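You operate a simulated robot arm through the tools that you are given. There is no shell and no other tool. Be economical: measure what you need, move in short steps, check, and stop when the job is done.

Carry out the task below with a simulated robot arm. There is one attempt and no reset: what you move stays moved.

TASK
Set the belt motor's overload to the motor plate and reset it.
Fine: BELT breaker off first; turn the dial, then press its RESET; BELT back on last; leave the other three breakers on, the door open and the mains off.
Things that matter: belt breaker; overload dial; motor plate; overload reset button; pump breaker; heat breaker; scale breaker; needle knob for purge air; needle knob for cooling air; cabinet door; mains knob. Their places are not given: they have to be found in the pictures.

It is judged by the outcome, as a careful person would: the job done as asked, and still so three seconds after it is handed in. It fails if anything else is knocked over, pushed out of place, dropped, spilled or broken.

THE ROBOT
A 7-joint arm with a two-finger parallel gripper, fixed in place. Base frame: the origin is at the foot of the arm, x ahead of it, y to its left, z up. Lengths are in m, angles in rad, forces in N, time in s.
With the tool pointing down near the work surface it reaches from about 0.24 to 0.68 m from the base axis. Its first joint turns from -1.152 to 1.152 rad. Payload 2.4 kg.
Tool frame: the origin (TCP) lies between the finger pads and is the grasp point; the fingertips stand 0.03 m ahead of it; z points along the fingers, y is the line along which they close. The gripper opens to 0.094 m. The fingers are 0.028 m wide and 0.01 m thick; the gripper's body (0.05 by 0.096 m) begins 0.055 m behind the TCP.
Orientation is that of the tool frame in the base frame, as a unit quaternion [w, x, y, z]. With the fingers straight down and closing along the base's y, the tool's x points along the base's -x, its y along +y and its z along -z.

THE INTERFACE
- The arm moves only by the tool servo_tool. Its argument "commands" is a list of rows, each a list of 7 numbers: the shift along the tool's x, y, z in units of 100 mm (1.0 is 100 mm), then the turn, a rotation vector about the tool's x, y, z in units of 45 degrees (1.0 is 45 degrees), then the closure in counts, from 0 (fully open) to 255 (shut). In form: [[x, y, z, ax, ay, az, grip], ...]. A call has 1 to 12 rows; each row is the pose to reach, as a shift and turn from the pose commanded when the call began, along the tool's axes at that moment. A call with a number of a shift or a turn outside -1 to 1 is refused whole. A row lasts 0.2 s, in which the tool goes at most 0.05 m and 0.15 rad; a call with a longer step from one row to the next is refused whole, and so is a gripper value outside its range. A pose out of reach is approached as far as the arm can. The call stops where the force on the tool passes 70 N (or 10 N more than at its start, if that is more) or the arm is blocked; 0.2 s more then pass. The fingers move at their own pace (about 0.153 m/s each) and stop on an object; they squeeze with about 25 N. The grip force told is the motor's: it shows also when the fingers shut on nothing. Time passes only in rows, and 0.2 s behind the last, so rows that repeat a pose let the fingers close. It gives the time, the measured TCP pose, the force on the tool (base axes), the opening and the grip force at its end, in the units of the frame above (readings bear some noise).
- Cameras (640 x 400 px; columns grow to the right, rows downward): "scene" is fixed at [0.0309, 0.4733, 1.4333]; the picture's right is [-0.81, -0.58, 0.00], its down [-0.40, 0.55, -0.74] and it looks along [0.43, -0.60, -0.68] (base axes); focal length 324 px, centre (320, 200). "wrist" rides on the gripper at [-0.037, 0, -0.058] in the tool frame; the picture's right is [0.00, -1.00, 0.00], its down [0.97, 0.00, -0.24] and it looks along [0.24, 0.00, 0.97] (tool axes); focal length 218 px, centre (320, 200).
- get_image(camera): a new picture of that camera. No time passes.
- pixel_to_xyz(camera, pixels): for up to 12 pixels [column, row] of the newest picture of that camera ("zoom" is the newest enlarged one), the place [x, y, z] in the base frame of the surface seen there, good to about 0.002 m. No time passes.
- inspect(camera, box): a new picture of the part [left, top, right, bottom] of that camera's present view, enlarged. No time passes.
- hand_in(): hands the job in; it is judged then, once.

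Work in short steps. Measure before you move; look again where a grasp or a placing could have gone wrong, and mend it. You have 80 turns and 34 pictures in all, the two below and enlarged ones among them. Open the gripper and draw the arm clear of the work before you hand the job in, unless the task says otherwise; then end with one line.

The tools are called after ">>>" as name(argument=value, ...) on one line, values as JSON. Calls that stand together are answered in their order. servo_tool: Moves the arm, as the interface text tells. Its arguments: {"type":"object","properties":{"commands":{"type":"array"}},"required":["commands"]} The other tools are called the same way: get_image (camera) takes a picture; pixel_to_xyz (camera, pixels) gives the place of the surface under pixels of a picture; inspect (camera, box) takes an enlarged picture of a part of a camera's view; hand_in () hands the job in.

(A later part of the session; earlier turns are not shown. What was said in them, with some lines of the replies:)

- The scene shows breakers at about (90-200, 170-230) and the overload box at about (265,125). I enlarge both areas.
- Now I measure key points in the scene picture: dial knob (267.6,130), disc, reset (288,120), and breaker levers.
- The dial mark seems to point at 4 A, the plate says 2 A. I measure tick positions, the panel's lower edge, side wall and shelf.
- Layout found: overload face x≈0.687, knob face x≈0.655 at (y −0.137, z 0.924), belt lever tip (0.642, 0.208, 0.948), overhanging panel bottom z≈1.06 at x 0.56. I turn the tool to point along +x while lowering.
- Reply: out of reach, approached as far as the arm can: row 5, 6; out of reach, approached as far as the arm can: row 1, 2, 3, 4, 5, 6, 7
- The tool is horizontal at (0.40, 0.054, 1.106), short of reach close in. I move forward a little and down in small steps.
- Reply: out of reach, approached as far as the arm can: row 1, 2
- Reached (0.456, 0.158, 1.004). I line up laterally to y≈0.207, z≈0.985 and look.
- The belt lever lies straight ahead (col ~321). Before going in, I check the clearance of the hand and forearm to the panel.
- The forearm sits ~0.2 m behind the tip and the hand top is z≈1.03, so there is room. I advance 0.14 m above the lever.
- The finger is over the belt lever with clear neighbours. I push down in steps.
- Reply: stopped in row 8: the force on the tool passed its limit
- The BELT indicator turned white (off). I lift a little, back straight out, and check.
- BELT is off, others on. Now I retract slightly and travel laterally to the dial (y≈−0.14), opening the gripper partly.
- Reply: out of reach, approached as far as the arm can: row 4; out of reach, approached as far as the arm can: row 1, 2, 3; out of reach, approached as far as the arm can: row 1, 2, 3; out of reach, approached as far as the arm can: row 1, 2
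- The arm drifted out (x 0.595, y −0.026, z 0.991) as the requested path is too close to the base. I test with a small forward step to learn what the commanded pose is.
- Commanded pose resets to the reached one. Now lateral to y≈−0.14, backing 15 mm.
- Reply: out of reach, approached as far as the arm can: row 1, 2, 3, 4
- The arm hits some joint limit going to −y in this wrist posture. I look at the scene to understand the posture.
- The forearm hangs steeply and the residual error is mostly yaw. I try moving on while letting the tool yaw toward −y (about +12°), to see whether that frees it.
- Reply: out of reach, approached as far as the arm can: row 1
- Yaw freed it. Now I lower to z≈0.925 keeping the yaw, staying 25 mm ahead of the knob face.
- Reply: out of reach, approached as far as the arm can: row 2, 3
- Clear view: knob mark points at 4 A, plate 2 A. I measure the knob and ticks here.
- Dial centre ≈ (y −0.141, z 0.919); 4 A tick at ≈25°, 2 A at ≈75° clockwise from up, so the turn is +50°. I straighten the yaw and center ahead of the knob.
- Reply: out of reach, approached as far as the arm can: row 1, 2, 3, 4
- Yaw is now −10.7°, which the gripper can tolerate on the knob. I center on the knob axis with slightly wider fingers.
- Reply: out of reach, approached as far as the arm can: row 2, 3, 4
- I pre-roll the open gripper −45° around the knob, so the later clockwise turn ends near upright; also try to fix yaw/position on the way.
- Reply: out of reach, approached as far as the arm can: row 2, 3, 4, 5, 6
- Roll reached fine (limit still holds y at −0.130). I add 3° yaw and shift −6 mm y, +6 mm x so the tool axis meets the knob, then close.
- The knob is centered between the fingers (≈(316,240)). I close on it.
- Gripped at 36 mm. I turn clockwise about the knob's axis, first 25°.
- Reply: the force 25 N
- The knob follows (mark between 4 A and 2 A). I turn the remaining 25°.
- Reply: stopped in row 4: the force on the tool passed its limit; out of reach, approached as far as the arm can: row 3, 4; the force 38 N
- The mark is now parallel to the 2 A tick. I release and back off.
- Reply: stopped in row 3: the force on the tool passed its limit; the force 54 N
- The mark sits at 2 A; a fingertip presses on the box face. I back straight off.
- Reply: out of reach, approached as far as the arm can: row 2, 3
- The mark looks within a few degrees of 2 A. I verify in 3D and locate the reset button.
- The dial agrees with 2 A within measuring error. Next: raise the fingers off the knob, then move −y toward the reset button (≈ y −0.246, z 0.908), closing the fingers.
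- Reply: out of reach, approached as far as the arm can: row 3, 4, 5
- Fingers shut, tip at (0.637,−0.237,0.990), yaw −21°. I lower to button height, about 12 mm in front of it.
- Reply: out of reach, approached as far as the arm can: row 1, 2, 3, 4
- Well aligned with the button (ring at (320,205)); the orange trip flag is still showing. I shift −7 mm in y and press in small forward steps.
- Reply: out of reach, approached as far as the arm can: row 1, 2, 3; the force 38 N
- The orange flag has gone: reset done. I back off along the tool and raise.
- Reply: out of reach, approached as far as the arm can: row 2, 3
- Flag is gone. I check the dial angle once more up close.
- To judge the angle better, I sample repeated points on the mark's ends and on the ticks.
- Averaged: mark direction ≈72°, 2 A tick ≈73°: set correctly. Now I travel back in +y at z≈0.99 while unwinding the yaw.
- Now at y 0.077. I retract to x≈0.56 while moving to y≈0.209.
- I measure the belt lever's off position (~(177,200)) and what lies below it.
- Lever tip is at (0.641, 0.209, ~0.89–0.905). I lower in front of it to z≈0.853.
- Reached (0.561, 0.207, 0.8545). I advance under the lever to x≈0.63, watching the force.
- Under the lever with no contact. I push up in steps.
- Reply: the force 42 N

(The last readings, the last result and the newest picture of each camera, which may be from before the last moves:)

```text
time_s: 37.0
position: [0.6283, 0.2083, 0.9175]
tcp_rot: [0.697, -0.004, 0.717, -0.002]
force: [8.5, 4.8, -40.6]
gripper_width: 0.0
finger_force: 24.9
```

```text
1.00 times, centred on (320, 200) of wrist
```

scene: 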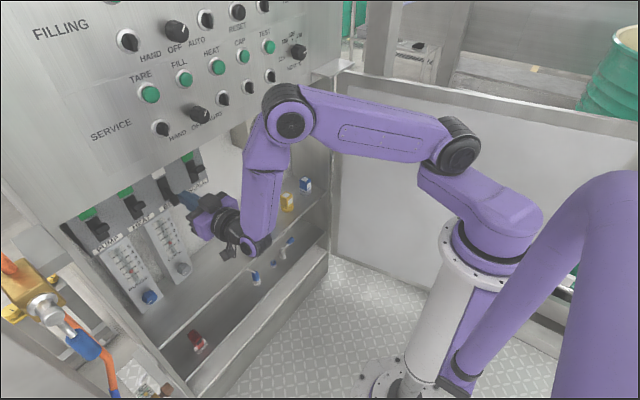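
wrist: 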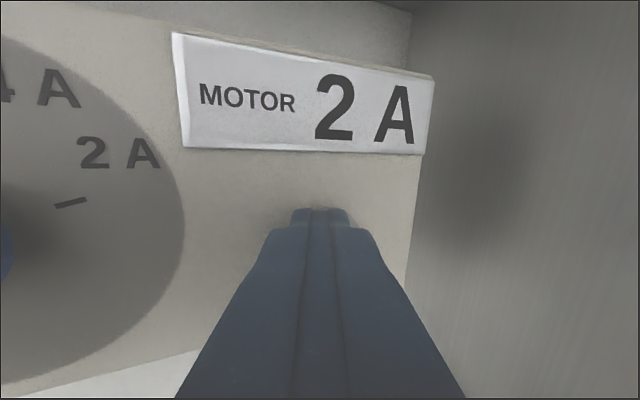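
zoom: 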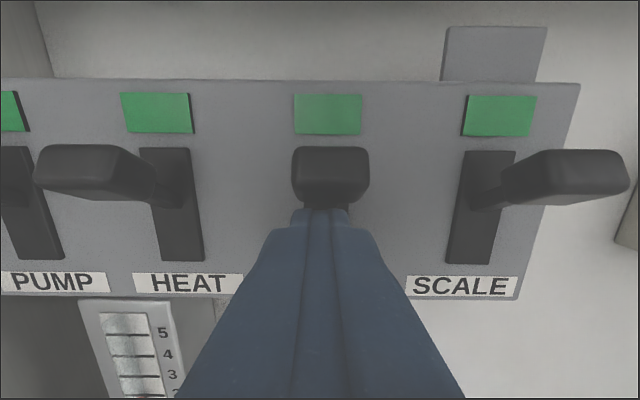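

BELT is green, lever up at its stop. I lower slightly, draw straight back, then open the gripper.

>>> servo_tool(commands=[[0.15, 0, 0, 0, 0, 0, 255], [0.3, 0, -0.1, 0, 0, 0, 255], [0.3, 0, -0.4, 0, 0, 0, 255], [0.3, 0, -0.8, 0, 0, 0, 255], [0.3, 0, -1, 0, 0, 0, 255]])

>>> servo_tool(commands=[[-0.2, 0.05, -0.2, 0, 0, 0, 150], [-0.4, 0.1, -0.4, 0, 0, 0, 60], [-0.6, 0.1, -0.6, 0, 0, 0, 0], [-0.6, 0.1, -0.6, 0, 0, 0, 0]])

>>> get_image(camera="wrist")

>>> inspect(camera="scene", box=[60, 80, 320, 250])

```text
time_s: 38.2
position: [0.5297, 0.2091, 0.8954]
tcp_rot: [0.706, 0.001, 0.708, -0.001]
force: [-0.7, -0.3, 0.1]
gripper_width: 0.0001
finger_force: 24.8
```

```text
time_s: 39.2
position: [0.4708, 0.22, 0.9565]
tcp_rot: [0.705, -0.001, 0.709, 0.0]
force: [0.2, 0.1, 1.1]
gripper_width: 0.0942
finger_force: 0.0
```

```text
1 pictures are left
```

wrist: 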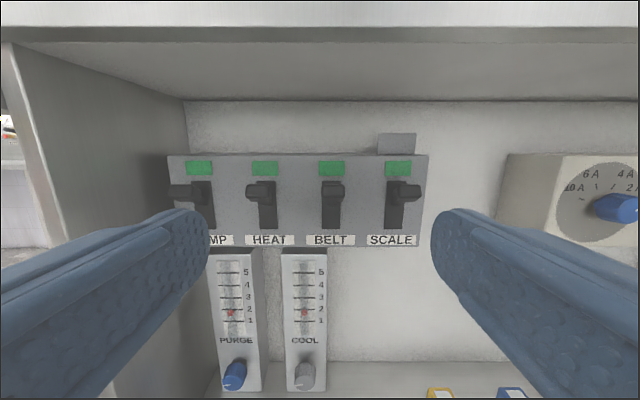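

```text
2.35 times, centred on (190, 165) of scene
```

zoom: 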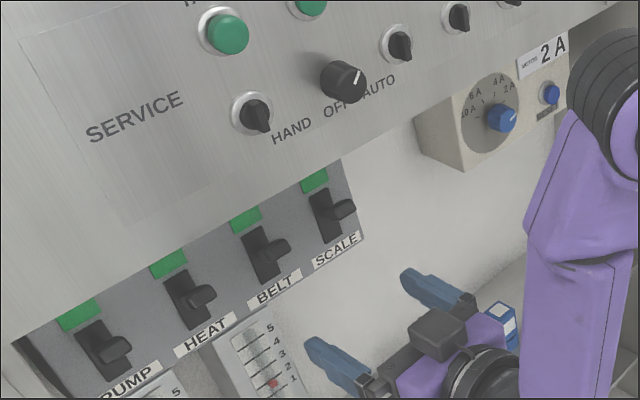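

All four breakers are green, the dial is at 2 A, the trip flag is cleared, and the arm is clear with the gripper open. I hand in.

>>> hand_in()

```text
The job is handed in.
```

The belt overload is set to 2 A to match the motor plate and reset, and BELT was switched off first and back on last. The other three breakers stayed on, and I did not touch the door or the mains.
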